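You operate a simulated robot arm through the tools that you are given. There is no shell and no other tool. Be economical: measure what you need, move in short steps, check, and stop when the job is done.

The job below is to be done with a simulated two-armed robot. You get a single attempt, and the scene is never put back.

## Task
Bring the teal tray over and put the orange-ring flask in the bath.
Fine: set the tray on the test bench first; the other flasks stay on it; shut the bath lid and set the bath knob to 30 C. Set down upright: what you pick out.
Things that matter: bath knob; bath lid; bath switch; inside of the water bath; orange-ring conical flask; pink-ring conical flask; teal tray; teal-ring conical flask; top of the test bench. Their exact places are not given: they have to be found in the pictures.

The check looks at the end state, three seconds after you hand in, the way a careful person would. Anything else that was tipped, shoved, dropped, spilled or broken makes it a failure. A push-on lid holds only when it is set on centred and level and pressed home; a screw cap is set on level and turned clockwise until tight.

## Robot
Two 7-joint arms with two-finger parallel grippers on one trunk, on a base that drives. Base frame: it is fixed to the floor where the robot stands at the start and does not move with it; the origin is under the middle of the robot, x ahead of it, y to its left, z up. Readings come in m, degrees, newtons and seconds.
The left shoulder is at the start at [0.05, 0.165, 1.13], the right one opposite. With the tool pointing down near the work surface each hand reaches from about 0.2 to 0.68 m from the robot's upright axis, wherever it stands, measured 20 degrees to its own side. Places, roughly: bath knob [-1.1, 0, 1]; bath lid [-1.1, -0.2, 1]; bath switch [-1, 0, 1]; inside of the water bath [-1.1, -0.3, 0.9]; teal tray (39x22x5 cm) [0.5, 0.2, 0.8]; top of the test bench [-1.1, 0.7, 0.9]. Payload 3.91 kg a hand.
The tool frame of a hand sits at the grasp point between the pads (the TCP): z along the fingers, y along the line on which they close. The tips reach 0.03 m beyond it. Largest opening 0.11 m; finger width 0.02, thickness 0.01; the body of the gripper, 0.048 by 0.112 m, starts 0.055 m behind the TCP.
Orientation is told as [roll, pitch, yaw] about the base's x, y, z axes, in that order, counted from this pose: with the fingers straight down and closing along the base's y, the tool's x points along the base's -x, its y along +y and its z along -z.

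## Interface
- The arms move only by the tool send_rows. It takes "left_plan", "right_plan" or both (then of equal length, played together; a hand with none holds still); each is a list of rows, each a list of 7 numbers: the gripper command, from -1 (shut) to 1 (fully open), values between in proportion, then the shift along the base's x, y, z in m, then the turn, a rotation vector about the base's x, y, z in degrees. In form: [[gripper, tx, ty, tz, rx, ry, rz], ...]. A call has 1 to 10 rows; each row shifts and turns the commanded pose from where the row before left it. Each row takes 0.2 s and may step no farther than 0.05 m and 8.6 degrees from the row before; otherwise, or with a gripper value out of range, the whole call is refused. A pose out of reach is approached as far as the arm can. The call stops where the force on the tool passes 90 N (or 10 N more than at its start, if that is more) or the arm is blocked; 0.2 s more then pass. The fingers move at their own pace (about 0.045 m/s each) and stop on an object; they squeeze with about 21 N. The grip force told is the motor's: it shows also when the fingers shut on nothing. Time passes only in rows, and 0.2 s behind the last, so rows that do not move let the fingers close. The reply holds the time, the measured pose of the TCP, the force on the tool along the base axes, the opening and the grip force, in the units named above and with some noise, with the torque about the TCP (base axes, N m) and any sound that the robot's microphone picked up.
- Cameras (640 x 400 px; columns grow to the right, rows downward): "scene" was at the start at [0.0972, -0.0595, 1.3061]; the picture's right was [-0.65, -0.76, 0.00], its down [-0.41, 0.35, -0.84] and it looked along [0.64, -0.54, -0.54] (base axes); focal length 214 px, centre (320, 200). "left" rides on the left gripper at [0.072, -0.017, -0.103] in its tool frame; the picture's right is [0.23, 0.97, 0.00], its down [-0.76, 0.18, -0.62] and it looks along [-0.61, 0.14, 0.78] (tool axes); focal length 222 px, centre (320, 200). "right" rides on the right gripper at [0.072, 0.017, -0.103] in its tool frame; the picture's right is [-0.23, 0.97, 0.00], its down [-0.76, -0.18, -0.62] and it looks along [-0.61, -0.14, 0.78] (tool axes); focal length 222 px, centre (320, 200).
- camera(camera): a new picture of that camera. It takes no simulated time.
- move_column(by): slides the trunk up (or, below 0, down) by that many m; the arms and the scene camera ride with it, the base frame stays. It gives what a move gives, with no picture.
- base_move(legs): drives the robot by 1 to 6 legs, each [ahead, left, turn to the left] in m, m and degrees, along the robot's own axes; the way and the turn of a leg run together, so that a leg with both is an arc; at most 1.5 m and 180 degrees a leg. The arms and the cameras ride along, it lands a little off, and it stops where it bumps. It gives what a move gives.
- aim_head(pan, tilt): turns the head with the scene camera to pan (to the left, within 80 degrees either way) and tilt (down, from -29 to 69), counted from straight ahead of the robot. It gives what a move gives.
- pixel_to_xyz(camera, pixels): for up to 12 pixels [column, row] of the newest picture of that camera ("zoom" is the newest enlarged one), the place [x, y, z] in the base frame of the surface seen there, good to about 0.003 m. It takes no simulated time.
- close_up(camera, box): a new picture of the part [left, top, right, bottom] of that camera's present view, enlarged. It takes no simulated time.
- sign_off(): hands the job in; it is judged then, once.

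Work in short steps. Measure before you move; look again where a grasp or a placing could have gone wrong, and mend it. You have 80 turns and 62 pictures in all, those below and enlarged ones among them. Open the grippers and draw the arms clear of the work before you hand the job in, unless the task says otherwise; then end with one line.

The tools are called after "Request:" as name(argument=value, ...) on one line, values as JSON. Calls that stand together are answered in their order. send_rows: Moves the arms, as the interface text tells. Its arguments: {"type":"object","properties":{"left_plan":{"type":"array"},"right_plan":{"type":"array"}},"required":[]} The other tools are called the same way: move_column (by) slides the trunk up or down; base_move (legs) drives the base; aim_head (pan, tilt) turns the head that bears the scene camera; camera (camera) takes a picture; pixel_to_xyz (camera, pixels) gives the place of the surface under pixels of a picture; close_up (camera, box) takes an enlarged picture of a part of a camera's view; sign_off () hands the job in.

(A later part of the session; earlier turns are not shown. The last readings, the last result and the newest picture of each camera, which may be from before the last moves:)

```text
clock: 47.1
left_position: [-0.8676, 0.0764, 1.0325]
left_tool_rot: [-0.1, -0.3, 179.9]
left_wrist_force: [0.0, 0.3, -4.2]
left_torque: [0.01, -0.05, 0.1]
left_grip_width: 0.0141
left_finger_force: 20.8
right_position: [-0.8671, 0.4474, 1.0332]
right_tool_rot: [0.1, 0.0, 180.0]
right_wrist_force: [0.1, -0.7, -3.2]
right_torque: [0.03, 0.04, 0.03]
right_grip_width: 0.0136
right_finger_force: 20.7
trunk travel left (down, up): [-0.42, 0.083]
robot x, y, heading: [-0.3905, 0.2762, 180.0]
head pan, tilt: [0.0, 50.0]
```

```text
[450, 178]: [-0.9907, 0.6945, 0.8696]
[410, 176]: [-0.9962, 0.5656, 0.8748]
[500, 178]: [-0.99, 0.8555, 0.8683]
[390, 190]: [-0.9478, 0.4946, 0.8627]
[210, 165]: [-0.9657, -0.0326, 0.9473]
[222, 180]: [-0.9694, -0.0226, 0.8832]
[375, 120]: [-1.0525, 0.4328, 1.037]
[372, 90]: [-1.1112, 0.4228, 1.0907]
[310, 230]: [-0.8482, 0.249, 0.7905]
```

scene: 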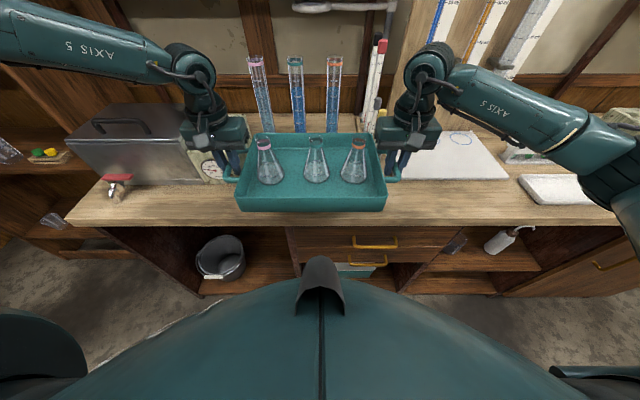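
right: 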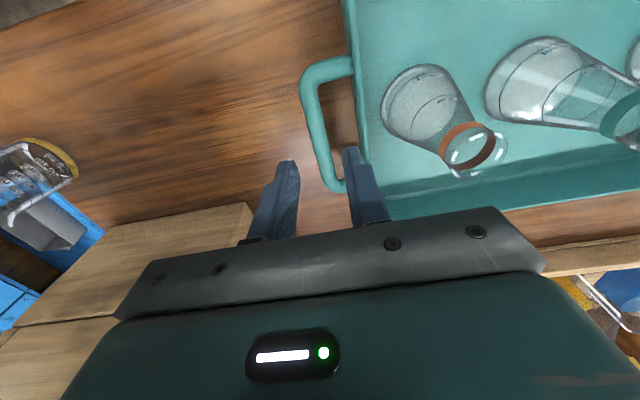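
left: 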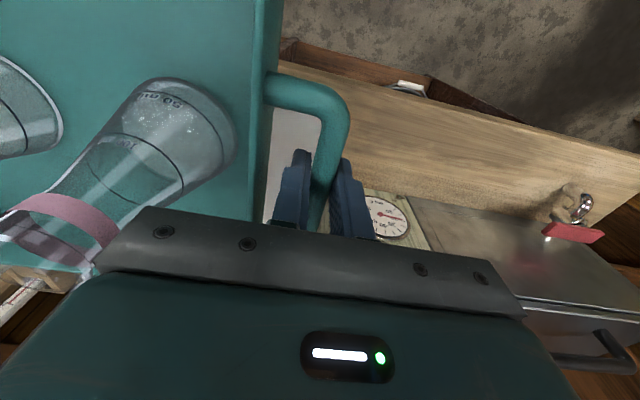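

Drive ahead 0.063 so hands stay ~1 cm clear of the controller front, and lower by column to just above the mat.

Request:
base_move(legs=[[0.063, 0, 0]])

Request:
move_column(by=-0.07)

Request:
camera(camera="left")

Request:
camera(camera="right")

```text
clock: 48.1
left_position: [-0.9246, 0.0759, 1.0353]
left_tool_rot: [0.0, -0.5, 180.0]
left_wrist_force: [3.2, -17.8, -5.0]
left_torque: [-0.11, -0.03, -0.37]
left_grip_width: 0.0159
left_finger_force: 21.5
right_position: [-0.9179, 0.4476, 1.0341]
right_tool_rot: [-0.2, 0.8, -179.6]
right_wrist_force: [55.8, 10.1, -6.7]
right_torque: [-0.41, -0.26, 0.49]
right_grip_width: 0.0162
right_finger_force: 21.0
trunk travel left (down, up): [-0.42, 0.083]
robot x, y, heading: [-0.4562, 0.2783, 179.9]
head pan, tilt: [0.0, 50.0]
```

```text
clock: 48.7
left_position: [-0.9235, 0.0729, 1.0091]
left_tool_rot: [0.4, -0.2, 179.9]
left_wrist_force: [2.2, -6.7, -6.7]
left_torque: [-0.12, 0.13, -0.39]
left_grip_width: 0.0162
left_finger_force: 21.2
right_position: [-0.9194, 0.4437, 1.03]
right_tool_rot: [0.9, -0.8, -179.2]
right_wrist_force: [36.4, 4.0, 37.7]
right_torque: [-1.03, 0.92, 0.13]
right_grip_width: 0.0159
right_finger_force: 21.2
trunk travel left (down, up): [-0.395, 0.108]
robot x, y, heading: [-0.451, 0.2808, 179.8]
head pan, tilt: [0.0, 50.0]
stopped: the force on the tool passed its limit (the readings are from after the stop); the commanded pose is now the measured one
```

```text
35 pictures are left
```

left: 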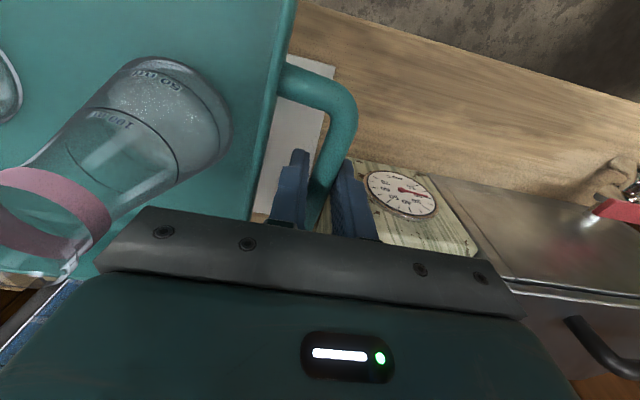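

```text
34 pictures are left
```

right: 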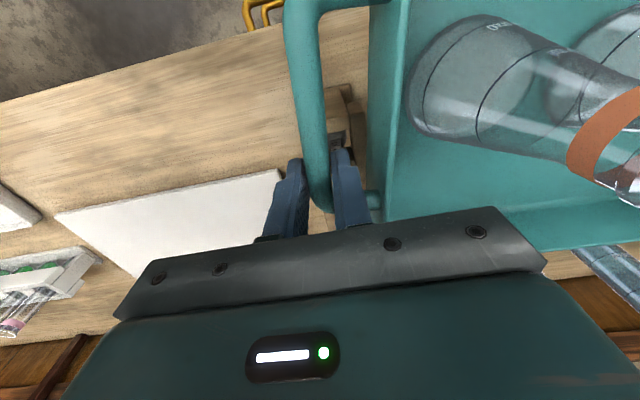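

The right side met something (56 N in +x, then 38 N up): the rack sits under the tray's right end. I raise and back off at once.

Request:
move_column(by=0.05)

Request:
base_move(legs=[[-0.1, 0, 0]])

Request:
camera(camera="scene")

Request:
camera(camera="right")

```text
clock: 49.6
left_position: [-0.9275, 0.0755, 1.0582]
left_tool_rot: [0.2, -0.3, 179.9]
left_wrist_force: [2.8, -3.5, -4.0]
left_torque: [-0.01, -0.19, -0.41]
left_grip_width: 0.0159
left_finger_force: 21.6
right_position: [-0.9231, 0.449, 1.0676]
right_tool_rot: [0.5, 0.3, -179.4]
right_wrist_force: [28.2, 1.5, -23.5]
right_torque: [0.04, -0.38, -0.05]
right_grip_width: 0.0163
right_finger_force: 20.4
trunk travel left (down, up): [-0.445, 0.058]
robot x, y, heading: [-0.451, 0.2796, 179.8]
head pan, tilt: [0.0, 50.0]
```

```text
clock: 50.7
left_position: [-0.8294, 0.0751, 1.057]
left_tool_rot: [0.1, -0.1, 179.9]
left_wrist_force: [2.9, -2.0, -3.8]
left_torque: [-0.1, -0.46, -0.5]
left_grip_width: 0.0156
left_finger_force: 21.2
right_position: [-0.8266, 0.4465, 1.0708]
right_tool_rot: [0.6, -0.3, -179.5]
right_wrist_force: [-2.6, 2.0, -2.7]
right_torque: [0.01, 0.62, -0.48]
right_grip_width: 0.0156
right_finger_force: 21.1
trunk travel left (down, up): [-0.445, 0.058]
robot x, y, heading: [-0.3546, 0.2763, 179.7]
head pan, tilt: [0.0, 50.0]
```

```text
33 pictures are left
```

scene: 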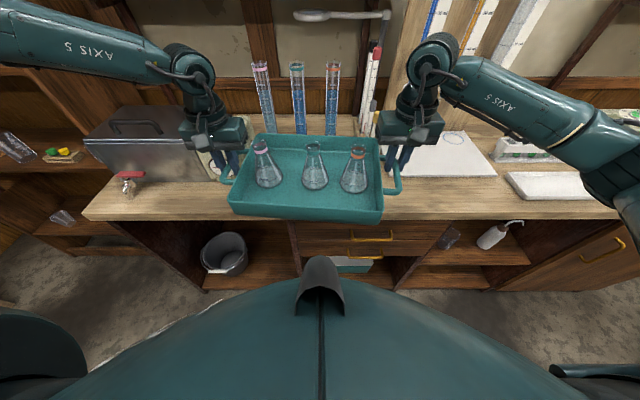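

```text
32 pictures are left
```

right: 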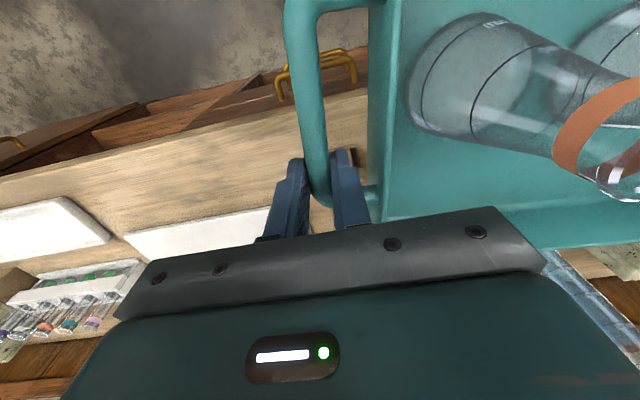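

Flasks are upright and the rack still stands. I locate the rack's front end and pipettes.

Request:
pixel_to_xyz(camera="right", pixels=[[350, 150], [354, 165], [346, 180], [320, 215]])

Request:
close_up(camera="scene", box=[220, 40, 420, 220])

```text
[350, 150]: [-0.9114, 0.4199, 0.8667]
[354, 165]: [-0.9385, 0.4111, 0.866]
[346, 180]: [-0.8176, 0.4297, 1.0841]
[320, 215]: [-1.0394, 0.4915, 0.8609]
```

```text
2.22 times, centred on (320, 130) of scene
```

zoom: 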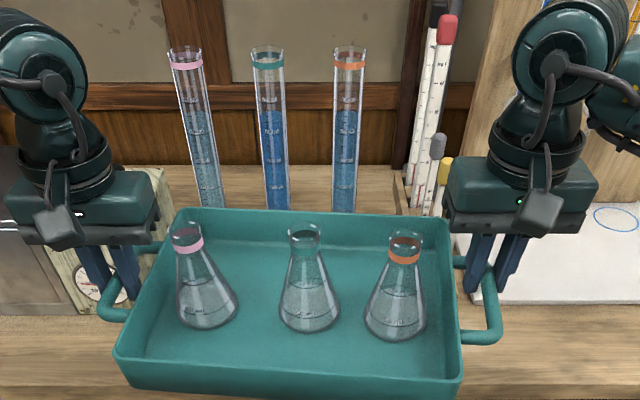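

The rack reaches out to x≈−0.905, y≥0.41, so tray plus handles won't fit there. I level the tray (right is 1.4 cm high), back off and survey the right part of the bench.

Request:
send_rows(left_plan=[[-1, 0, 0, 0.0035, 0, 0, 0], [-1, 0, 0, 0.0035, 0, 0, 0], [-1, 0, 0, 0, 0, 0, 0]], right_plan=[[-1, 0, 0, -0.0035, 0, 0, 0], [-1, 0, 0, -0.0035, 0, 0, 0], [-1, 0, 0, 0, 0, 0, 0]])

Request:
base_move(legs=[[-0.15, 0, 0], [0, -0.6, 0]])

Request:
aim_head(pan=15, tilt=30)

Request:
camera(camera="scene")

Request:
aim_head(pan=-50, tilt=35)

Request:
camera(camera="scene")

```text
clock: 51.5
left_position: [-0.8304, 0.0747, 1.0649]
left_tool_rot: [0.2, 0.0, 179.9]
left_wrist_force: [2.4, 1.0, -3.1]
left_torque: [-0.08, -0.31, -0.49]
left_grip_width: 0.0157
left_finger_force: 21.1
right_position: [-0.827, 0.4463, 1.0644]
right_tool_rot: [0.6, -0.3, -179.7]
right_wrist_force: [-3.3, -0.3, -3.7]
right_torque: [-0.02, 0.41, -0.46]
right_grip_width: 0.0155
right_finger_force: 21.2
trunk travel left (down, up): [-0.445, 0.058]
robot x, y, heading: [-0.3531, 0.2789, 179.7]
head pan, tilt: [0.0, 50.0]
```

```text
clock: 55.9
left_position: [-0.6797, 0.6707, 1.0635]
left_tool_rot: [0.3, 0.0, -179.5]
left_wrist_force: [3.6, -0.6, -3.8]
left_torque: [-0.01, 0.06, -0.49]
left_grip_width: 0.0157
left_finger_force: 21.3
right_position: [-0.6779, 1.0414, 1.0636]
right_tool_rot: [0.6, -0.2, -179.1]
right_wrist_force: [-2.3, 0.6, -3.1]
right_torque: [-0.06, 0.07, -0.39]
right_grip_width: 0.0154
right_finger_force: 20.9
trunk travel left (down, up): [-0.445, 0.058]
robot x, y, heading: [-0.2023, 0.8786, -179.6]
head pan, tilt: [0.0, 50.0]
```

```text
clock: 56.7
left_position: [-0.6786, 0.67, 1.064]
left_tool_rot: [0.3, 0.0, -179.7]
left_wrist_force: [3.1, 0.4, -4.2]
left_torque: [-0.01, 0.06, -0.52]
left_grip_width: 0.0158
left_finger_force: 20.9
right_position: [-0.6794, 1.0409, 1.0633]
right_tool_rot: [0.7, -0.3, -179.3]
right_wrist_force: [-2.6, -0.2, -3.5]
right_torque: [-0.04, 0.04, -0.45]
right_grip_width: 0.0156
right_finger_force: 20.9
trunk travel left (down, up): [-0.445, 0.058]
robot x, y, heading: [-0.2009, 0.8788, -179.9]
head pan, tilt: [15.0, 30.0]
```

```text
30 pictures are left
```

scene: 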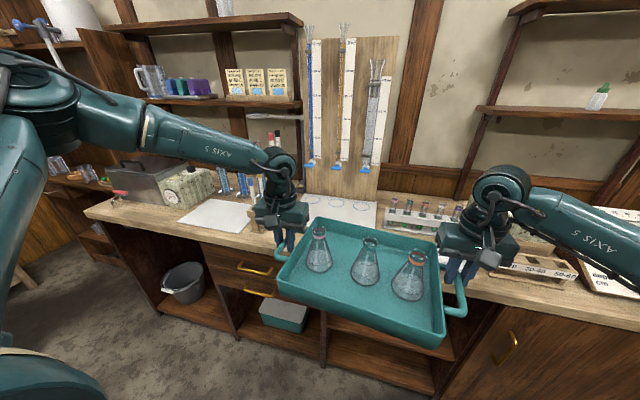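

```text
clock: 58.1
left_position: [-0.6786, 0.6708, 1.0637]
left_tool_rot: [0.2, -0.1, -179.7]
left_wrist_force: [2.6, 0.9, -4.6]
left_torque: [-0.05, -0.09, -0.45]
left_grip_width: 0.0157
left_finger_force: 21.0
right_position: [-0.6787, 1.0426, 1.0642]
right_tool_rot: [0.6, -0.2, -179.3]
right_wrist_force: [-1.7, -0.5, -3.5]
right_torque: [0.0, 0.22, -0.46]
right_grip_width: 0.0158
right_finger_force: 21.1
trunk travel left (down, up): [-0.445, 0.058]
robot x, y, heading: [-0.2072, 0.8779, -179.8]
head pan, tilt: [-50.0, 35.0]
```

```text
29 pictures are left
```

scene: 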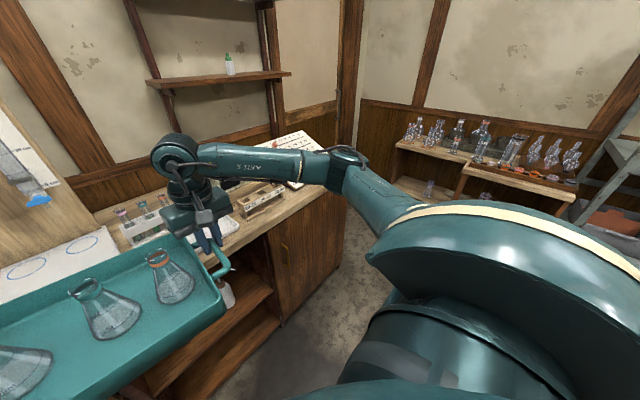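

No free spot further right. In front of the burette board (front x≈−0.99) the strip y 0.48–0.95 is clear and the tray base (~0.18 m deep) fits there. I bring the tray to centre y≈0.72 and approach.

Request:
base_move(legs=[[0, 0.136, -0.2], [0.17, 0, 0]])

Request:
aim_head(pan=0, tilt=50)

Request:
camera(camera="scene")

Request:
camera(camera="right")

Request:
camera(camera="left")

```text
clock: 60.5
left_position: [-0.8492, 0.5368, 1.0634]
left_tool_rot: [0.3, 0.0, -179.9]
left_wrist_force: [1.8, 0.9, -3.5]
left_torque: [-0.01, 0.06, -0.47]
left_grip_width: 0.0159
left_finger_force: 21.2
right_position: [-0.8476, 0.9073, 1.0625]
right_tool_rot: [0.6, -0.3, -179.5]
right_wrist_force: [-2.2, -0.4, -4.1]
right_torque: [-0.02, 0.04, -0.43]
right_grip_width: 0.0156
right_finger_force: 21.2
trunk travel left (down, up): [-0.445, 0.058]
robot x, y, heading: [-0.3741, 0.7447, -180.1]
head pan, tilt: [-50.0, 35.0]
```

```text
clock: 61.6
left_position: [-0.8494, 0.5366, 1.0647]
left_tool_rot: [0.3, 0.0, -179.9]
left_wrist_force: [2.2, 0.8, -4.1]
left_torque: [-0.06, -0.1, -0.45]
left_grip_width: 0.0158
left_finger_force: 20.7
right_position: [-0.8479, 0.9095, 1.0642]
right_tool_rot: [0.6, -0.3, -179.5]
right_wrist_force: [-3.1, -0.9, -3.8]
right_torque: [0.0, 0.23, -0.4]
right_grip_width: 0.0157
right_finger_force: 20.8
trunk travel left (down, up): [-0.445, 0.058]
robot x, y, heading: [-0.3712, 0.7432, -180.1]
head pan, tilt: [0.0, 50.0]
```

```text
28 pictures are left
```

scene: 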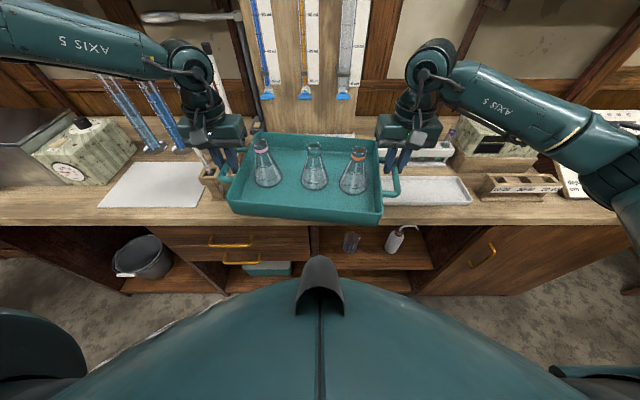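

```text
27 pictures are left
```

right: 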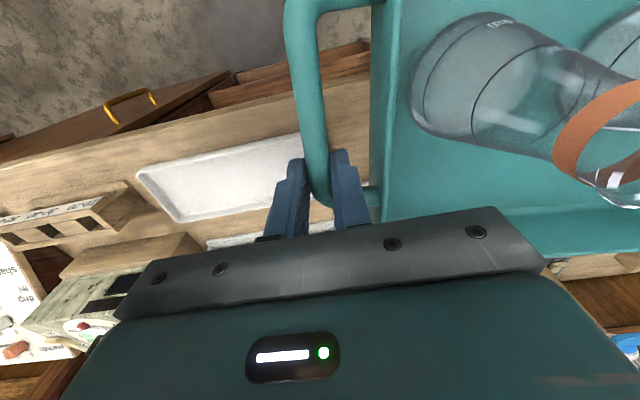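

```text
26 pictures are left
```

left: 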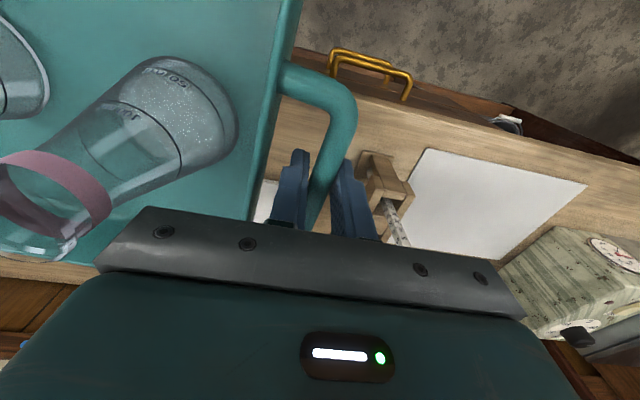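

The white dish on the right and the rack on the left bracket the spot. I measure their near edges.

Request:
pixel_to_xyz(camera="right", pixels=[[295, 137], [270, 142], [350, 100], [330, 225], [345, 165]])

Request:
pixel_to_xyz(camera="left", pixels=[[362, 152], [378, 160], [400, 158], [412, 190], [372, 205], [420, 150], [266, 195], [290, 110]])

Request:
pixel_to_xyz(camera="scene", pixels=[[388, 203], [400, 180], [468, 202], [205, 180], [222, 195]])

```text
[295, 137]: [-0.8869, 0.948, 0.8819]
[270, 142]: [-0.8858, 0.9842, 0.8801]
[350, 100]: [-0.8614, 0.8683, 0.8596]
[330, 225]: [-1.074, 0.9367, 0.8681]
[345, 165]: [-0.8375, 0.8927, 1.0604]
```

```text
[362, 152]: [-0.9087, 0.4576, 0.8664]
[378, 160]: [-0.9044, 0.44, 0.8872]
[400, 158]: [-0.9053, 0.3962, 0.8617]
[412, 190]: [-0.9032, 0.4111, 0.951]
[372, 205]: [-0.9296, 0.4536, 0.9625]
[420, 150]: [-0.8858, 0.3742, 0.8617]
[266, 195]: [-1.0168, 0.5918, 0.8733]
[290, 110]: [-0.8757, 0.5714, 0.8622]
```

```text
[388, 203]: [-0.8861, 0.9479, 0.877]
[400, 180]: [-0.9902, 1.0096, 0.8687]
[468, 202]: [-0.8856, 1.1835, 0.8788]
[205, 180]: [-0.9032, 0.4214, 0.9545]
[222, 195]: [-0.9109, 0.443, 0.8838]
```

Free gap is y 0.458–~0.915 with rack front x −0.904. Target tray centre (−0.89, 0.705). Move there and lower to a few cm above the bench.

Request:
base_move(legs=[[0.041, 0.018, 0]])

Request:
move_column(by=-0.11)

Request:
camera(camera="right")

Request:
camera(camera="left")

```text
clock: 62.5
left_position: [-0.8909, 0.5182, 1.0625]
left_tool_rot: [0.3, 0.2, -179.9]
left_wrist_force: [3.5, 1.1, -4.2]
left_torque: [0.02, -0.15, -0.5]
left_grip_width: 0.0159
left_finger_force: 20.9
right_position: [-0.8889, 0.8907, 1.0642]
right_tool_rot: [0.7, -0.2, -179.4]
right_wrist_force: [-2.7, -0.3, -4.0]
right_torque: [-0.01, 0.23, -0.43]
right_grip_width: 0.0153
right_finger_force: 21.3
trunk travel left (down, up): [-0.445, 0.058]
robot x, y, heading: [-0.411, 0.7282, 179.8]
head pan, tilt: [0.0, 50.0]
```

```text
clock: 64.0
left_position: [-0.8891, 0.5187, 0.9538]
left_tool_rot: [0.3, 0.0, -179.9]
left_wrist_force: [1.9, 1.0, -3.4]
left_torque: [-0.04, -0.13, -0.45]
left_grip_width: 0.0156
left_finger_force: 21.1
right_position: [-0.8878, 0.8905, 0.9542]
right_tool_rot: [0.6, -0.2, -179.4]
right_wrist_force: [-2.9, -1.4, -2.9]
right_torque: [0.0, 0.29, -0.41]
right_grip_width: 0.0153
right_finger_force: 20.9
trunk travel left (down, up): [-0.335, 0.168]
robot x, y, heading: [-0.4144, 0.7248, 180.1]
head pan, tilt: [0.0, 50.0]
```

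```text
25 pictures are left
```

right: 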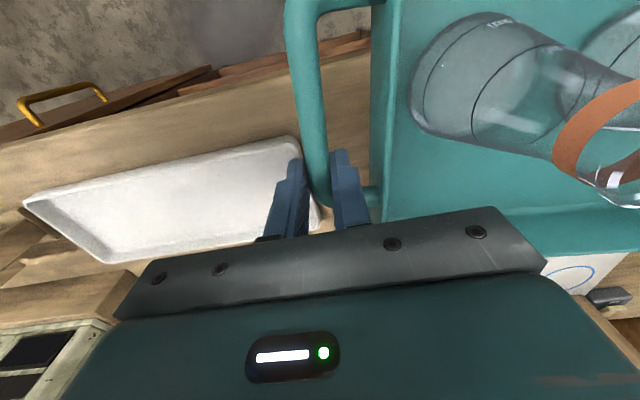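

```text
24 pictures are left
```

left: 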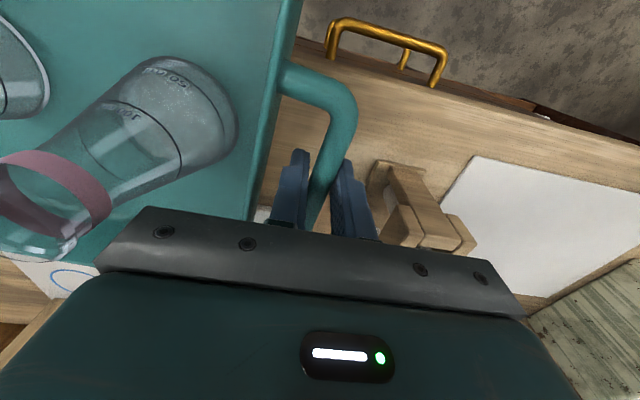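

I check the dish's left edge position and slab front in these views.

Request:
pixel_to_xyz(camera="right", pixels=[[296, 142], [290, 140], [314, 222], [345, 100], [350, 130], [328, 212]])

Request:
pixel_to_xyz(camera="left", pixels=[[382, 165], [375, 175], [260, 215], [264, 195], [290, 115], [385, 235]])

```text
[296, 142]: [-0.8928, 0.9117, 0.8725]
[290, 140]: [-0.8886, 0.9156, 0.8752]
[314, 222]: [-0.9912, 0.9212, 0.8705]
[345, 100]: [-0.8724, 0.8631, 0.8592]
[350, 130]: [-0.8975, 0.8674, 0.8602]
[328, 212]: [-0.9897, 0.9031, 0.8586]
```

```text
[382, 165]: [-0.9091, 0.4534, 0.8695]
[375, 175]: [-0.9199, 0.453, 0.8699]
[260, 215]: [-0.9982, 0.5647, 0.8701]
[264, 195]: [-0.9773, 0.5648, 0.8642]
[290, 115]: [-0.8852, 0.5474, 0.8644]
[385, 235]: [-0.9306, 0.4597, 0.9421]
```

Dish left edge is at y≈0.91, so I shift 5 mm left and back, then lower to nearly touching.

Request:
base_move(legs=[[-0.004, 0.006, 0]])

Request:
move_column(by=-0.043)

```text
clock: 64.7
left_position: [-0.8865, 0.513, 0.954]
left_tool_rot: [0.2, 0.1, -180.0]
left_wrist_force: [2.6, 1.5, -2.4]
left_torque: [0.0, -0.08, -0.47]
left_grip_width: 0.0155
left_finger_force: 20.6
right_position: [-0.8832, 0.8837, 0.9529]
right_tool_rot: [0.5, -0.3, -179.4]
right_wrist_force: [-1.3, -1.0, -4.3]
right_torque: [0.01, 0.23, -0.45]
right_grip_width: 0.0155
right_finger_force: 21.0
trunk travel left (down, up): [-0.335, 0.168]
robot x, y, heading: [-0.4072, 0.7168, 180.1]
head pan, tilt: [0.0, 50.0]
```

```text
clock: 65.5
left_position: [-0.8857, 0.5139, 0.9126]
left_tool_rot: [0.3, 0.0, -179.9]
left_wrist_force: [2.6, 0.5, 1.0]
left_torque: [0.03, 0.3, -0.49]
left_grip_width: 0.0157
left_finger_force: 21.5
right_position: [-0.8837, 0.886, 0.9114]
right_tool_rot: [0.6, -0.4, -179.5]
right_wrist_force: [-3.2, -1.0, -2.5]
right_torque: [0.0, 0.41, -0.41]
right_grip_width: 0.0158
right_finger_force: 21.3
trunk travel left (down, up): [-0.292, 0.211]
robot x, y, heading: [-0.4113, 0.7143, 179.8]
head pan, tilt: [0.0, 50.0]
```

First light contact on the left (fz −3→+1). Lower a few mm more and see.

Request:
move_column(by=-0.005)

Request:
close_up(camera="scene", box=[180, 100, 460, 275])

```text
clock: 66.1
left_position: [-0.8847, 0.513, 0.9076]
left_tool_rot: [0.3, -0.4, -180.0]
left_wrist_force: [-0.5, -2.0, 8.0]
left_torque: [-0.01, 0.59, -0.5]
left_grip_width: 0.0163
left_finger_force: 20.9
right_position: [-0.883, 0.8856, 0.9091]
right_tool_rot: [0.7, -0.6, -179.5]
right_wrist_force: [-1.4, 0.9, 16.9]
right_torque: [-0.02, 0.08, -0.43]
right_grip_width: 0.0162
right_finger_force: 20.8
trunk travel left (down, up): [-0.287, 0.216]
robot x, y, heading: [-0.4085, 0.7188, 180.0]
head pan, tilt: [0.0, 50.0]
```

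```text
2.29 times, centred on (320, 188) of scene
```

zoom: 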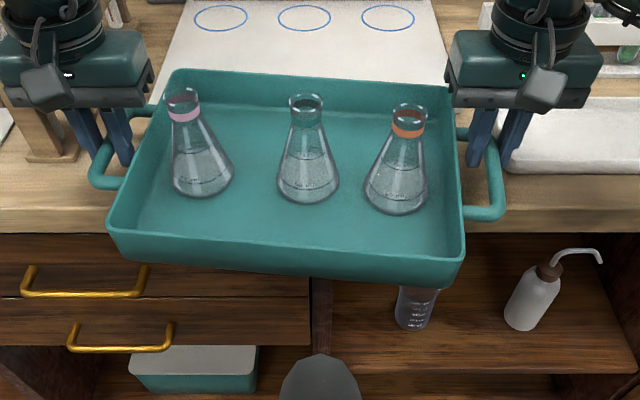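

The tray touches on both sides. I measure its rim corners to check it is level and how far it overhangs.

Request:
pixel_to_xyz(camera="zoom", pixels=[[111, 227], [462, 257], [175, 72], [450, 88], [280, 245], [300, 76], [290, 270], [540, 222], [60, 225], [200, 75]])

```text
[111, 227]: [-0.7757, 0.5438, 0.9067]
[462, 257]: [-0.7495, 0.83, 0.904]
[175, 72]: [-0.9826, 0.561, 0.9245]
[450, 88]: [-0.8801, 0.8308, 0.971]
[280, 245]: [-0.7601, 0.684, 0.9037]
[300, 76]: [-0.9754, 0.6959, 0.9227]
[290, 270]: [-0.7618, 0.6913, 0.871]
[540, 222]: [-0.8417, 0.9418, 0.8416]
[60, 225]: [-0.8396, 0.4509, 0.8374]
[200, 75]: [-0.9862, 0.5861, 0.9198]
```

The tray slipped in the bump: it's pitched ~5° nose-down and yawed ~5°, with its front overhanging. I'll let it settle flat (its centre is still behind the edge), then regrip nearer the front of the handles and set it further back.

Request:
send_rows(left_plan=[[-1, 0, 0, -0.002, 0, 0, 0], [-1, 0, 0, -0.002, 0, 0, 0], [-0.68, 0, 0, 0, 0, 0, 0], [-0.64, 0, 0, 0, 0, 0, 0], [-0.6, 0, 0, 0, 0, 0, 0], [-0.58, 0, 0, 0, 0, 0, 0]], right_plan=[[-1, 0, 0, -0.002, 0, 0, 0], [-1, 0, 0, -0.002, 0, 0, 0], [-0.68, 0, 0, 0, 0, 0, 0], [-0.64, 0, 0, 0, 0, 0, 0], [-0.6, 0, 0, 0, 0, 0, 0], [-0.58, 0, 0, 0, 0, 0, 0]])

Request:
close_up(camera="scene", box=[180, 100, 460, 275])

```text
clock: 67.5
left_position: [-0.8853, 0.5143, 0.902]
left_tool_rot: [0.2, 0.0, -179.9]
left_wrist_force: [-0.1, -1.0, 0.7]
left_torque: [-0.01, -0.03, 0.0]
left_grip_width: 0.0229
left_finger_force: 0.0
right_position: [-0.8836, 0.8848, 0.9024]
right_tool_rot: [0.6, -0.3, -179.5]
right_wrist_force: [0.9, 0.4, 0.1]
right_torque: [0.03, 0.0, -0.01]
right_grip_width: 0.0229
right_finger_force: 0.3
trunk travel left (down, up): [-0.287, 0.216]
robot x, y, heading: [-0.4097, 0.7179, 179.7]
head pan, tilt: [0.0, 50.0]
```

```text
2.29 times, centred on (320, 188) of scene
```

zoom: 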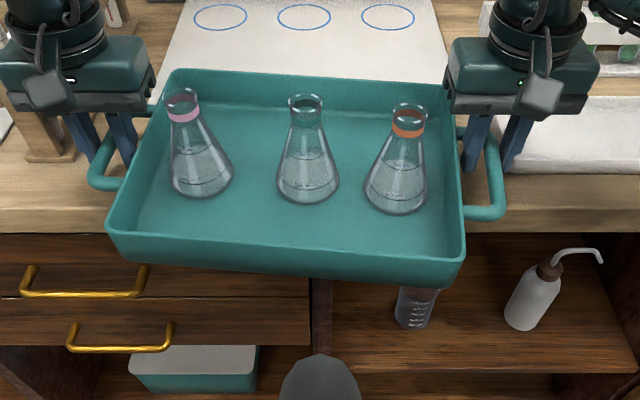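

Request:
pixel_to_xyz(camera="zoom", pixels=[[111, 225], [462, 255], [180, 72], [440, 84], [280, 243], [300, 77], [93, 170], [497, 170], [490, 212], [183, 120], [407, 130], [305, 106]])

```text
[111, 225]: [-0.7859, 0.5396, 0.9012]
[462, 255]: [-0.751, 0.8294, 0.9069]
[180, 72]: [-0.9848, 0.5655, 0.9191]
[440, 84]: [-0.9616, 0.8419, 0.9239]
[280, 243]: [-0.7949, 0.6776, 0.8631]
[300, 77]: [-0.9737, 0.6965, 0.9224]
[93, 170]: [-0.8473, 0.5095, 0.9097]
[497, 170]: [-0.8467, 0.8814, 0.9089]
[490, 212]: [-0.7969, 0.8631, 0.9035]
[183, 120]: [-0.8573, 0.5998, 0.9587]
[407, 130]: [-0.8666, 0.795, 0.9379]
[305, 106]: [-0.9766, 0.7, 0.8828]
```

The back edge rests on the white board (front x≈−0.98) and the front droops over the bench edge, so the strip is too narrow. The board itself (y 0.52–0.88, x −0.98…−1.25, level, clear) matches the given bench spot (−1.1, 0.7), so I'll set the tray on it. I measure its surroundings.

Request:
close_up(camera="scene", box=[160, 40, 480, 240])

Request:
pixel_to_xyz(camera="zoom", pixels=[[215, 108], [290, 108], [365, 108], [560, 170], [575, 185], [105, 90], [95, 200], [200, 165], [420, 160], [330, 140]])

```text
2.00 times, centred on (320, 140) of scene
```

zoom: 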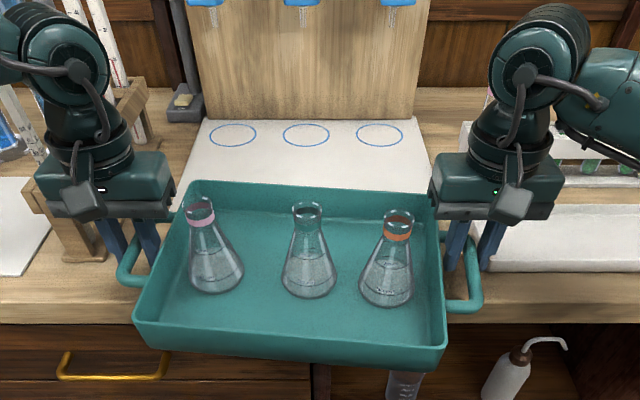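

```text
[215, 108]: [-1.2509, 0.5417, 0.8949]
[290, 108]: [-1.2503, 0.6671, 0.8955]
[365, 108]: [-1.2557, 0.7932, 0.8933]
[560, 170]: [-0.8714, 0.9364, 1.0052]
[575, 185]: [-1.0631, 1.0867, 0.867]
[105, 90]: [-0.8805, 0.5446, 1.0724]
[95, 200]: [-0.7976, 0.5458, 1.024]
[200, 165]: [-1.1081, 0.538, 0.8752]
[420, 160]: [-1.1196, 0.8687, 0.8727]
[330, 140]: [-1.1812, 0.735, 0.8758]
```

Board is flat at z≈0.875 and clear. First I fix the grip: right hand to the middle of its handle, both hands turned −4.6° to match the tray's yaw, then close.

Request:
send_rows(left_plan=[[-0.58, 0, 0, 0.001, 0, 0, -2.3], [-0.58, 0, 0, 0.001, 0, 0, -2.3], [-0.58, 0, 0, 0, 0, 0, 0], [-1, 0, 0, 0, 0, 0, 0], [-1, 0, 0, 0, 0, 0, 0], [-1, 0, 0, 0, 0, 0, 0]], right_plan=[[-0.58, 0.007, 0, 0, 0, 0, -2.3], [-0.58, 0.007, -0.001, 0, 0, 0, -2.3], [-0.58, 0.011, -0.001, 0.001, 0, 0, 0], [-1, 0, 0, 0, 0, 0, 0], [-1, 0, 0, 0, 0, 0, 0], [-1, 0, 0, 0, 0, 0, 0]])

```text
clock: 68.9
left_position: [-0.8858, 0.5142, 0.9058]
left_tool_rot: [0.2, 0.0, 175.4]
left_wrist_force: [1.6, 0.3, 1.3]
left_torque: [0.0, -0.02, -0.45]
left_grip_width: 0.0139
left_finger_force: 20.9
right_position: [-0.8586, 0.8822, 0.9038]
right_tool_rot: [0.6, -0.3, 175.9]
right_wrist_force: [-1.7, -2.4, 0.1]
right_torque: [-0.02, 0.04, -0.49]
right_grip_width: 0.0139
right_finger_force: 21.3
trunk travel left (down, up): [-0.287, 0.216]
robot x, y, heading: [-0.409, 0.7154, 180.0]
head pan, tilt: [0.0, 50.0]
```

Grips are good (0.014 m, small forces). Lift 0.08 m and straighten yaw and pitch in the air.

Request:
move_column(by=0.08)

Request:
send_rows(left_plan=[[-1, 0, 0, 0, 0, -1.2, 1.15], [-1, 0, 0, 0, 0, -1.2, 1.15], [-1, 0, 0, 0, 0, -1.2, 1.15], [-1, 0, 0, 0, 0, -1.2, 1.15], [-1, 0, 0, 0, 0, 0, 0]], right_plan=[[-1, -0.0068, 0, 0, 0, -1.2, 1.15], [-1, -0.0068, 0, 0, 0, -1.2, 1.15], [-1, -0.0068, 0, 0, 0, -1.2, 1.15], [-1, -0.0068, 0.001, 0, 0, -1.2, 1.15], [-1, 0, 0, 0, 0, 0, 0]])

Request:
close_up(camera="scene", box=[180, 60, 500, 260])

Request:
pixel_to_xyz(camera="zoom", pixels=[[85, 265], [420, 265], [150, 115], [395, 115], [250, 265], [270, 115]])

```text
clock: 70.1
left_position: [-0.8863, 0.5139, 0.9829]
left_tool_rot: [0.2, 0.2, 175.5]
left_wrist_force: [1.8, 2.6, -3.8]
left_torque: [-0.04, -0.12, -0.44]
left_grip_width: 0.0137
left_finger_force: 21.2
right_position: [-0.8591, 0.8827, 0.9836]
right_tool_rot: [0.6, -0.4, 176.0]
right_wrist_force: [-3.1, -2.3, -3.5]
right_torque: [-0.02, 0.15, -0.47]
right_grip_width: 0.0142
right_finger_force: 21.3
trunk travel left (down, up): [-0.367, 0.136]
robot x, y, heading: [-0.4089, 0.7178, 180.1]
head pan, tilt: [0.0, 50.0]
```

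```text
clock: 71.3
left_position: [-0.8855, 0.5125, 0.9834]
left_tool_rot: [0.1, 4.8, -179.9]
left_wrist_force: [2.3, 1.3, -3.3]
left_torque: [0.04, 0.0, -0.44]
left_grip_width: 0.0139
left_finger_force: 21.5
right_position: [-0.8854, 0.8823, 0.9821]
right_tool_rot: [0.3, 4.4, -179.5]
right_wrist_force: [-2.0, -1.2, -3.9]
right_torque: [0.02, 0.08, -0.44]
right_grip_width: 0.0143
right_finger_force: 20.8
trunk travel left (down, up): [-0.367, 0.136]
robot x, y, heading: [-0.4097, 0.7199, 179.8]
head pan, tilt: [0.0, 50.0]
```

```text
2.00 times, centred on (340, 160) of scene
```

zoom: 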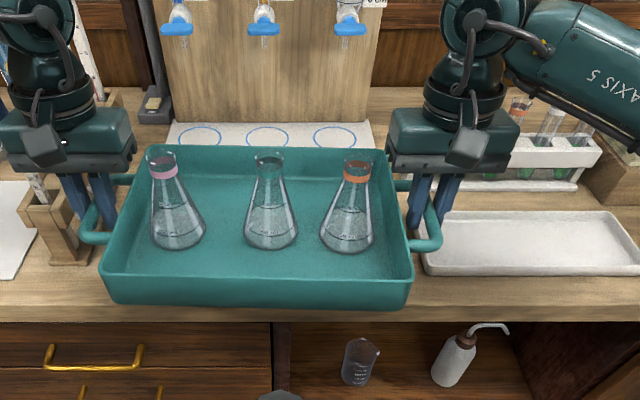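

```text
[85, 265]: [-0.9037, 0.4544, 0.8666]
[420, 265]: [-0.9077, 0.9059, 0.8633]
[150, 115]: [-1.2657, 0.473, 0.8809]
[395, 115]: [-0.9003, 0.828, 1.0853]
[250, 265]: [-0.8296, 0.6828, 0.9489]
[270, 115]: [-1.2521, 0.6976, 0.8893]
```

Now straight and seemingly level; I measure the actual rim, burette tips and the tube rack.

Request:
pixel_to_xyz(camera="zoom", pixels=[[106, 271], [405, 278], [130, 148], [380, 152], [262, 276], [262, 148], [175, 30], [262, 30], [350, 28], [530, 140], [472, 185], [45, 195]])

```text
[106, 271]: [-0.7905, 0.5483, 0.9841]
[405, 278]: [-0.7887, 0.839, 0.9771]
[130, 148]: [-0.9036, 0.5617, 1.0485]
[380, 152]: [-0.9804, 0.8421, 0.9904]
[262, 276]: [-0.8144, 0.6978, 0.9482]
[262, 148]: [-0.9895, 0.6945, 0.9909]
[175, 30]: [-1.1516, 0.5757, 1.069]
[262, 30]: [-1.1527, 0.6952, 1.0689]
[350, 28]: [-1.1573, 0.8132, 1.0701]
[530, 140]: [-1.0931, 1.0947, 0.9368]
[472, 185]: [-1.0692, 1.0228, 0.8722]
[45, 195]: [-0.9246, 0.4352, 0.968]
```

Tray now straight, pitch ~2.6° left; burette tips hang at x≈−1.155, z≥1.02, tube rack front x≈−1.065. I shift 1.2 cm right, trim the pitch, and drive 0.10 m ahead.

Request:
send_rows(left_plan=[[-1, 0, 0, 0, 0, -1.2, 0], [-1, 0, 0, 0, 0, -1.2, 0], [-1, 0, 0, 0, 0, 0, 0]], right_plan=[[-1, 0, 0, 0, 0, -1.2, 0], [-1, 0, 0, 0, 0, -1.2, 0], [-1, 0, 0, 0, 0, 0, 0]])

Request:
base_move(legs=[[0, -0.012, 0], [0.05, 0, 0], [0.05, 0, 0]])

Request:
camera(camera="scene")

```text
clock: 72.1
left_position: [-0.8861, 0.5129, 0.9838]
left_tool_rot: [0.0, 7.2, -179.9]
left_wrist_force: [2.0, 0.9, -3.8]
left_torque: [0.03, 0.03, -0.42]
left_grip_width: 0.0139
left_finger_force: 21.0
right_position: [-0.8862, 0.8839, 0.9823]
right_tool_rot: [0.4, 6.8, -179.5]
right_wrist_force: [-2.5, -0.3, -4.5]
right_torque: [0.03, 0.04, -0.4]
right_grip_width: 0.0145
right_finger_force: 21.2
trunk travel left (down, up): [-0.367, 0.136]
robot x, y, heading: [-0.4111, 0.7181, 179.8]
head pan, tilt: [0.0, 50.0]
```

```text
clock: 73.9
left_position: [-0.9853, 0.5259, 0.983]
left_tool_rot: [0.1, 7.2, -180.0]
left_wrist_force: [2.0, 1.5, -3.1]
left_torque: [0.0, 0.02, -0.41]
left_grip_width: 0.0138
left_finger_force: 21.2
right_position: [-0.9861, 0.896, 0.9823]
right_tool_rot: [0.5, 7.0, -179.5]
right_wrist_force: [-2.3, -1.7, -3.9]
right_torque: [0.05, 0.01, -0.4]
right_grip_width: 0.0142
right_finger_force: 21.2
trunk travel left (down, up): [-0.367, 0.136]
robot x, y, heading: [-0.5088, 0.7302, 180.1]
head pan, tilt: [0.0, 50.0]
```

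```text
19 pictures are left
```

scene: 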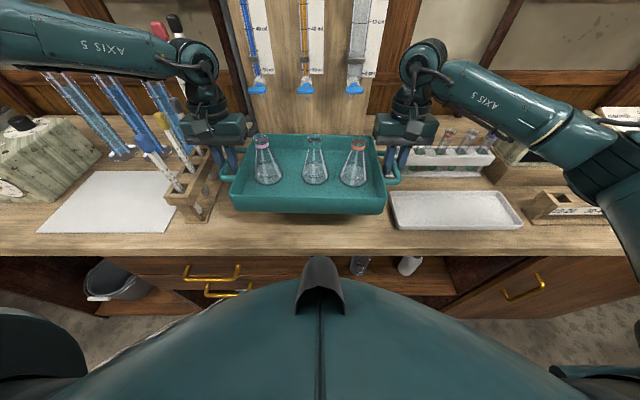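

No bump. The red and black capped pipettes (160,30) stand near the left wrist; I measure them and the tube rack before the last few centimetres.

Request:
pixel_to_xyz(camera="scene", pixels=[[160, 30], [176, 24], [185, 40], [160, 120], [200, 100], [176, 68], [420, 150], [412, 168], [440, 130], [258, 95], [120, 55], [395, 170]])

```text
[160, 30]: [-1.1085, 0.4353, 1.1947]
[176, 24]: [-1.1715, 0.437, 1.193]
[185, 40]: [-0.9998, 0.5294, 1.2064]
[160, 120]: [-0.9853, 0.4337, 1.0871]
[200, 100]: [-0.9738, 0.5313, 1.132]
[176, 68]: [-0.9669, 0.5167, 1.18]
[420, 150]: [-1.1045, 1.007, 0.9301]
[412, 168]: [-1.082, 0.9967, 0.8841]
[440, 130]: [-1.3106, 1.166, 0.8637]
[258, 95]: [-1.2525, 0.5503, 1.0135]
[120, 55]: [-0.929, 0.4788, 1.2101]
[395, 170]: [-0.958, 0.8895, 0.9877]
```

Clearances suggest shifting right by 1.5 cm more (tube rack left end is at y≈0.985), then 0.04 m ahead.

Request:
base_move(legs=[[0, -0.015, 0], [0.04, 0, 0]])

```text
clock: 75.1
left_position: [-1.0253, 0.5408, 0.9842]
left_tool_rot: [0.1, 7.3, -180.0]
left_wrist_force: [1.5, 1.3, -4.6]
left_torque: [-0.03, -0.17, -0.41]
left_grip_width: 0.014
left_finger_force: 20.6
right_position: [-1.0262, 0.9115, 0.982]
right_tool_rot: [0.4, 6.8, -179.4]
right_wrist_force: [-2.8, -1.0, -3.8]
right_torque: [0.04, 0.17, -0.4]
right_grip_width: 0.0143
right_finger_force: 21.1
trunk travel left (down, up): [-0.367, 0.136]
robot x, y, heading: [-0.5523, 0.7443, 180.1]
head pan, tilt: [0.0, 50.0]
```

Now lower: 0.055 m first.

Request:
move_column(by=-0.055)

Request:
close_up(camera="scene", box=[140, 20, 460, 220])

```text
clock: 76.1
left_position: [-1.0232, 0.5404, 0.9291]
left_tool_rot: [0.1, 7.3, -180.0]
left_wrist_force: [3.4, 1.3, -3.6]
left_torque: [0.02, -0.03, -0.45]
left_grip_width: 0.0141
left_finger_force: 21.2
right_position: [-1.0259, 0.9098, 0.9281]
right_tool_rot: [0.3, 6.8, -179.5]
right_wrist_force: [-1.9, -0.8, -4.6]
right_torque: [0.05, 0.09, -0.46]
right_grip_width: 0.0141
right_finger_force: 20.8
trunk travel left (down, up): [-0.312, 0.191]
robot x, y, heading: [-0.5499, 0.7459, 179.9]
head pan, tilt: [0.0, 50.0]
```

```text
2.00 times, centred on (300, 120) of scene
```

zoom: 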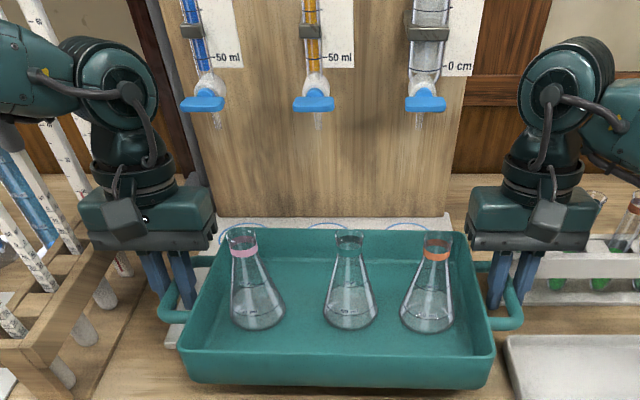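

Clear all around. Lower the last ~1.2 cm to contact.

Request:
move_column(by=-0.013)

```text
clock: 76.7
left_position: [-1.0245, 0.54, 0.9164]
left_tool_rot: [0.0, 7.2, -180.1]
left_wrist_force: [2.4, 1.5, -2.2]
left_torque: [0.03, 0.67, -0.45]
left_grip_width: 0.0138
left_finger_force: 21.0
right_position: [-1.0251, 0.9097, 0.9166]
right_tool_rot: [0.5, 6.5, -179.5]
right_wrist_force: [-3.1, -0.4, 7.3]
right_torque: [0.04, 0.55, -0.41]
right_grip_width: 0.0143
right_finger_force: 20.7
trunk travel left (down, up): [-0.299, 0.204]
robot x, y, heading: [-0.547, 0.742, 179.9]
head pan, tilt: [0.0, 50.0]
```

Contact. Press 2 mm, release slowly and rise a little.

Request:
send_rows(left_plan=[[-1, 0, 0, -0.002, 0, 0, 0], [-0.7, 0, 0, 0, 0, 0, 0], [-0.62, 0, 0, 0, 0, 0, 0], [-0.52, 0, 0, 0, 0, 0, 0], [-0.52, 0, 0, 0, 0, 0, 0], [-0.52, 0, 0, 0.025, 0, 0, 0], [-0.52, 0, 0, 0.025, 0, 0, 0], [-0.52, 0, 0, 0.03, 0, 0, 0]], right_plan=[[-1, 0, 0, -0.002, 0, 0, 0], [-0.7, 0, 0, 0, 0, 0, 0], [-0.62, 0, 0, 0, 0, 0, 0], [-0.52, 0, 0, 0, 0, 0, 0], [-0.52, 0, 0, 0, 0, 0, 0], [-0.52, 0, 0, 0.025, 0, 0, 0], [-0.52, 0, 0, 0.025, 0, 0, 0], [-0.52, 0, 0, 0.03, 0, 0, 0]])

Request:
close_up(camera="scene", box=[140, 20, 460, 220])

Request:
pixel_to_xyz(camera="zoom", pixels=[[182, 355], [492, 360], [220, 235], [462, 240], [335, 358], [335, 236], [440, 260], [430, 325], [430, 345]])

```text
clock: 78.5
left_position: [-1.0247, 0.5401, 0.9937]
left_tool_rot: [0.2, 7.2, -180.0]
left_wrist_force: [-0.7, -0.9, -0.3]
left_torque: [-0.01, -0.02, 0.01]
left_grip_width: 0.0265
left_finger_force: 0.1
right_position: [-1.0259, 0.9109, 0.9915]
right_tool_rot: [0.4, 6.9, -179.5]
right_wrist_force: [-0.8, 0.5, 0.4]
right_torque: [0.02, -0.02, -0.03]
right_grip_width: 0.0266
right_finger_force: 0.2
trunk travel left (down, up): [-0.299, 0.204]
robot x, y, heading: [-0.5489, 0.7475, 180.0]
head pan, tilt: [0.0, 50.0]
```

```text
2.00 times, centred on (300, 120) of scene
```

zoom: 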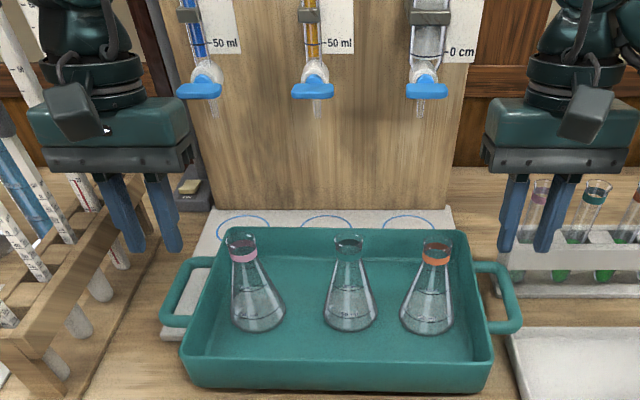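

```text
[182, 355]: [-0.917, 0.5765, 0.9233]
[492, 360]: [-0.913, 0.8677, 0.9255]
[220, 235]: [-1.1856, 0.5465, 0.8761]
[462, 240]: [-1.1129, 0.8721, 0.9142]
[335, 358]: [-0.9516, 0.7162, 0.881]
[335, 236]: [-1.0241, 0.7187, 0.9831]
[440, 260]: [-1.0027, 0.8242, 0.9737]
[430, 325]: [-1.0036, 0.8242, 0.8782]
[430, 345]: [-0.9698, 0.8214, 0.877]
```

The tray sits level on the board (rim z≈0.924 all round) with all flasks upright. The orange flask's neck is at about (−1.014, 0.821), top z≈0.99. I bring the right hand above it, undoing the tilt; the left hand rises too.

Request:
send_rows(left_plan=[[-0.52, 0, 0, 0.035, 0, 3.6, 0], [-0.52, 0, 0, 0.035, 0, 3.6, 0], [-0.52, 0.02, 0, 0.02, 0, 0, 0], [-0.52, 0.02, 0, 0.02, 0, 0, 0], [-0.52, 0, 0, 0, 0, 0, 0]], right_plan=[[0, 0, 0, 0.035, 0, 3.4, 0], [0, 0, 0, 0.035, 0, 3.4, 0], [0, 0.006, -0.045, 0, 0, 0, 0], [0, 0.006, -0.045, 0, 0, 0, 0], [0, 0, 0, 0, 0, 0, 0]])

Request:
camera(camera="right")

```text
clock: 79.7
left_position: [-0.9851, 0.5403, 1.1037]
left_tool_rot: [0.1, 0.0, -180.1]
left_wrist_force: [-0.9, -0.3, 0.1]
left_torque: [-0.01, 0.01, 0.0]
left_grip_width: 0.0263
left_finger_force: 0.0
right_position: [-1.0141, 0.8203, 1.0621]
right_tool_rot: [0.3, 0.1, -179.6]
right_wrist_force: [0.0, -0.1, -0.6]
right_torque: [0.02, -0.03, -0.01]
right_grip_width: 0.0552
right_finger_force: 0.1
trunk travel left (down, up): [-0.299, 0.204]
robot x, y, heading: [-0.5522, 0.7431, 179.9]
head pan, tilt: [0.0, 50.0]
```

```text
16 pictures are left
```

right: 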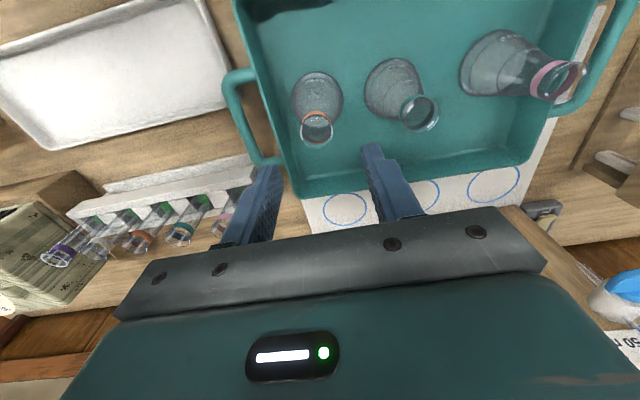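

I verify the mouth and ring of the orange flask in this view.

Request:
pixel_to_xyz(camera="right", pixels=[[302, 117], [330, 117], [317, 111], [317, 141], [308, 135], [317, 85]])

```text
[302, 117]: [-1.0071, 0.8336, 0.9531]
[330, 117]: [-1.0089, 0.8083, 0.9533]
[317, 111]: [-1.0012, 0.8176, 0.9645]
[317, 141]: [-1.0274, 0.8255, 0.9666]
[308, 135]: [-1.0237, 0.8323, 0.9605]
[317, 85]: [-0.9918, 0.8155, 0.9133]
```

Neck centre ≈ (−1.008, 0.822), ring z 0.953–0.965. Descend so the tips reach the ring's lower edge (TCP z≈0.983) and close.

Request:
send_rows(right_plan=[[0, 0.006, 0.002, -0.02, 0, 0, 0], [0, 0, 0, -0.03, 0, 0, 0], [0, 0, 0, -0.03, 0, 0, 0], [0, 0, 0, 0, 0, 0, 0], [-1, 0, 0, 0, 0, 0, 0], [-1, 0, 0, 0, 0, 0, 0], [-1, 0, 0, 0, 0, 0, 0], [-1, 0, 0, 0, 0, 0, 0]])

Request:
close_up(camera="scene", box=[240, 60, 480, 210])

```text
clock: 81.5
left_position: [-0.9849, 0.5404, 1.104]
left_tool_rot: [0.1, 0.0, -180.0]
left_wrist_force: [1.0, -0.4, -0.3]
left_torque: [-0.01, -0.04, -0.03]
left_grip_width: 0.0264
left_finger_force: 0.1
right_position: [-1.0078, 0.8222, 0.9817]
right_tool_rot: [0.4, 0.0, -179.4]
right_wrist_force: [-0.2, 0.7, -1.3]
right_torque: [0.04, 0.0, -0.03]
right_grip_width: 0.0258
right_finger_force: 21.1
trunk travel left (down, up): [-0.299, 0.204]
robot x, y, heading: [-0.5469, 0.7469, 179.9]
head pan, tilt: [0.0, 50.0]
```

```text
2.67 times, centred on (360, 135) of scene
```

zoom: 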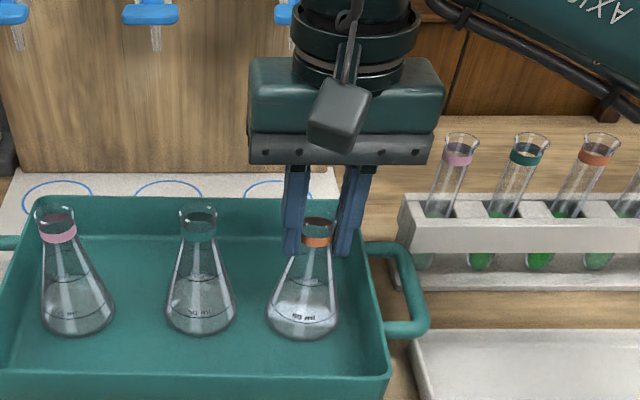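

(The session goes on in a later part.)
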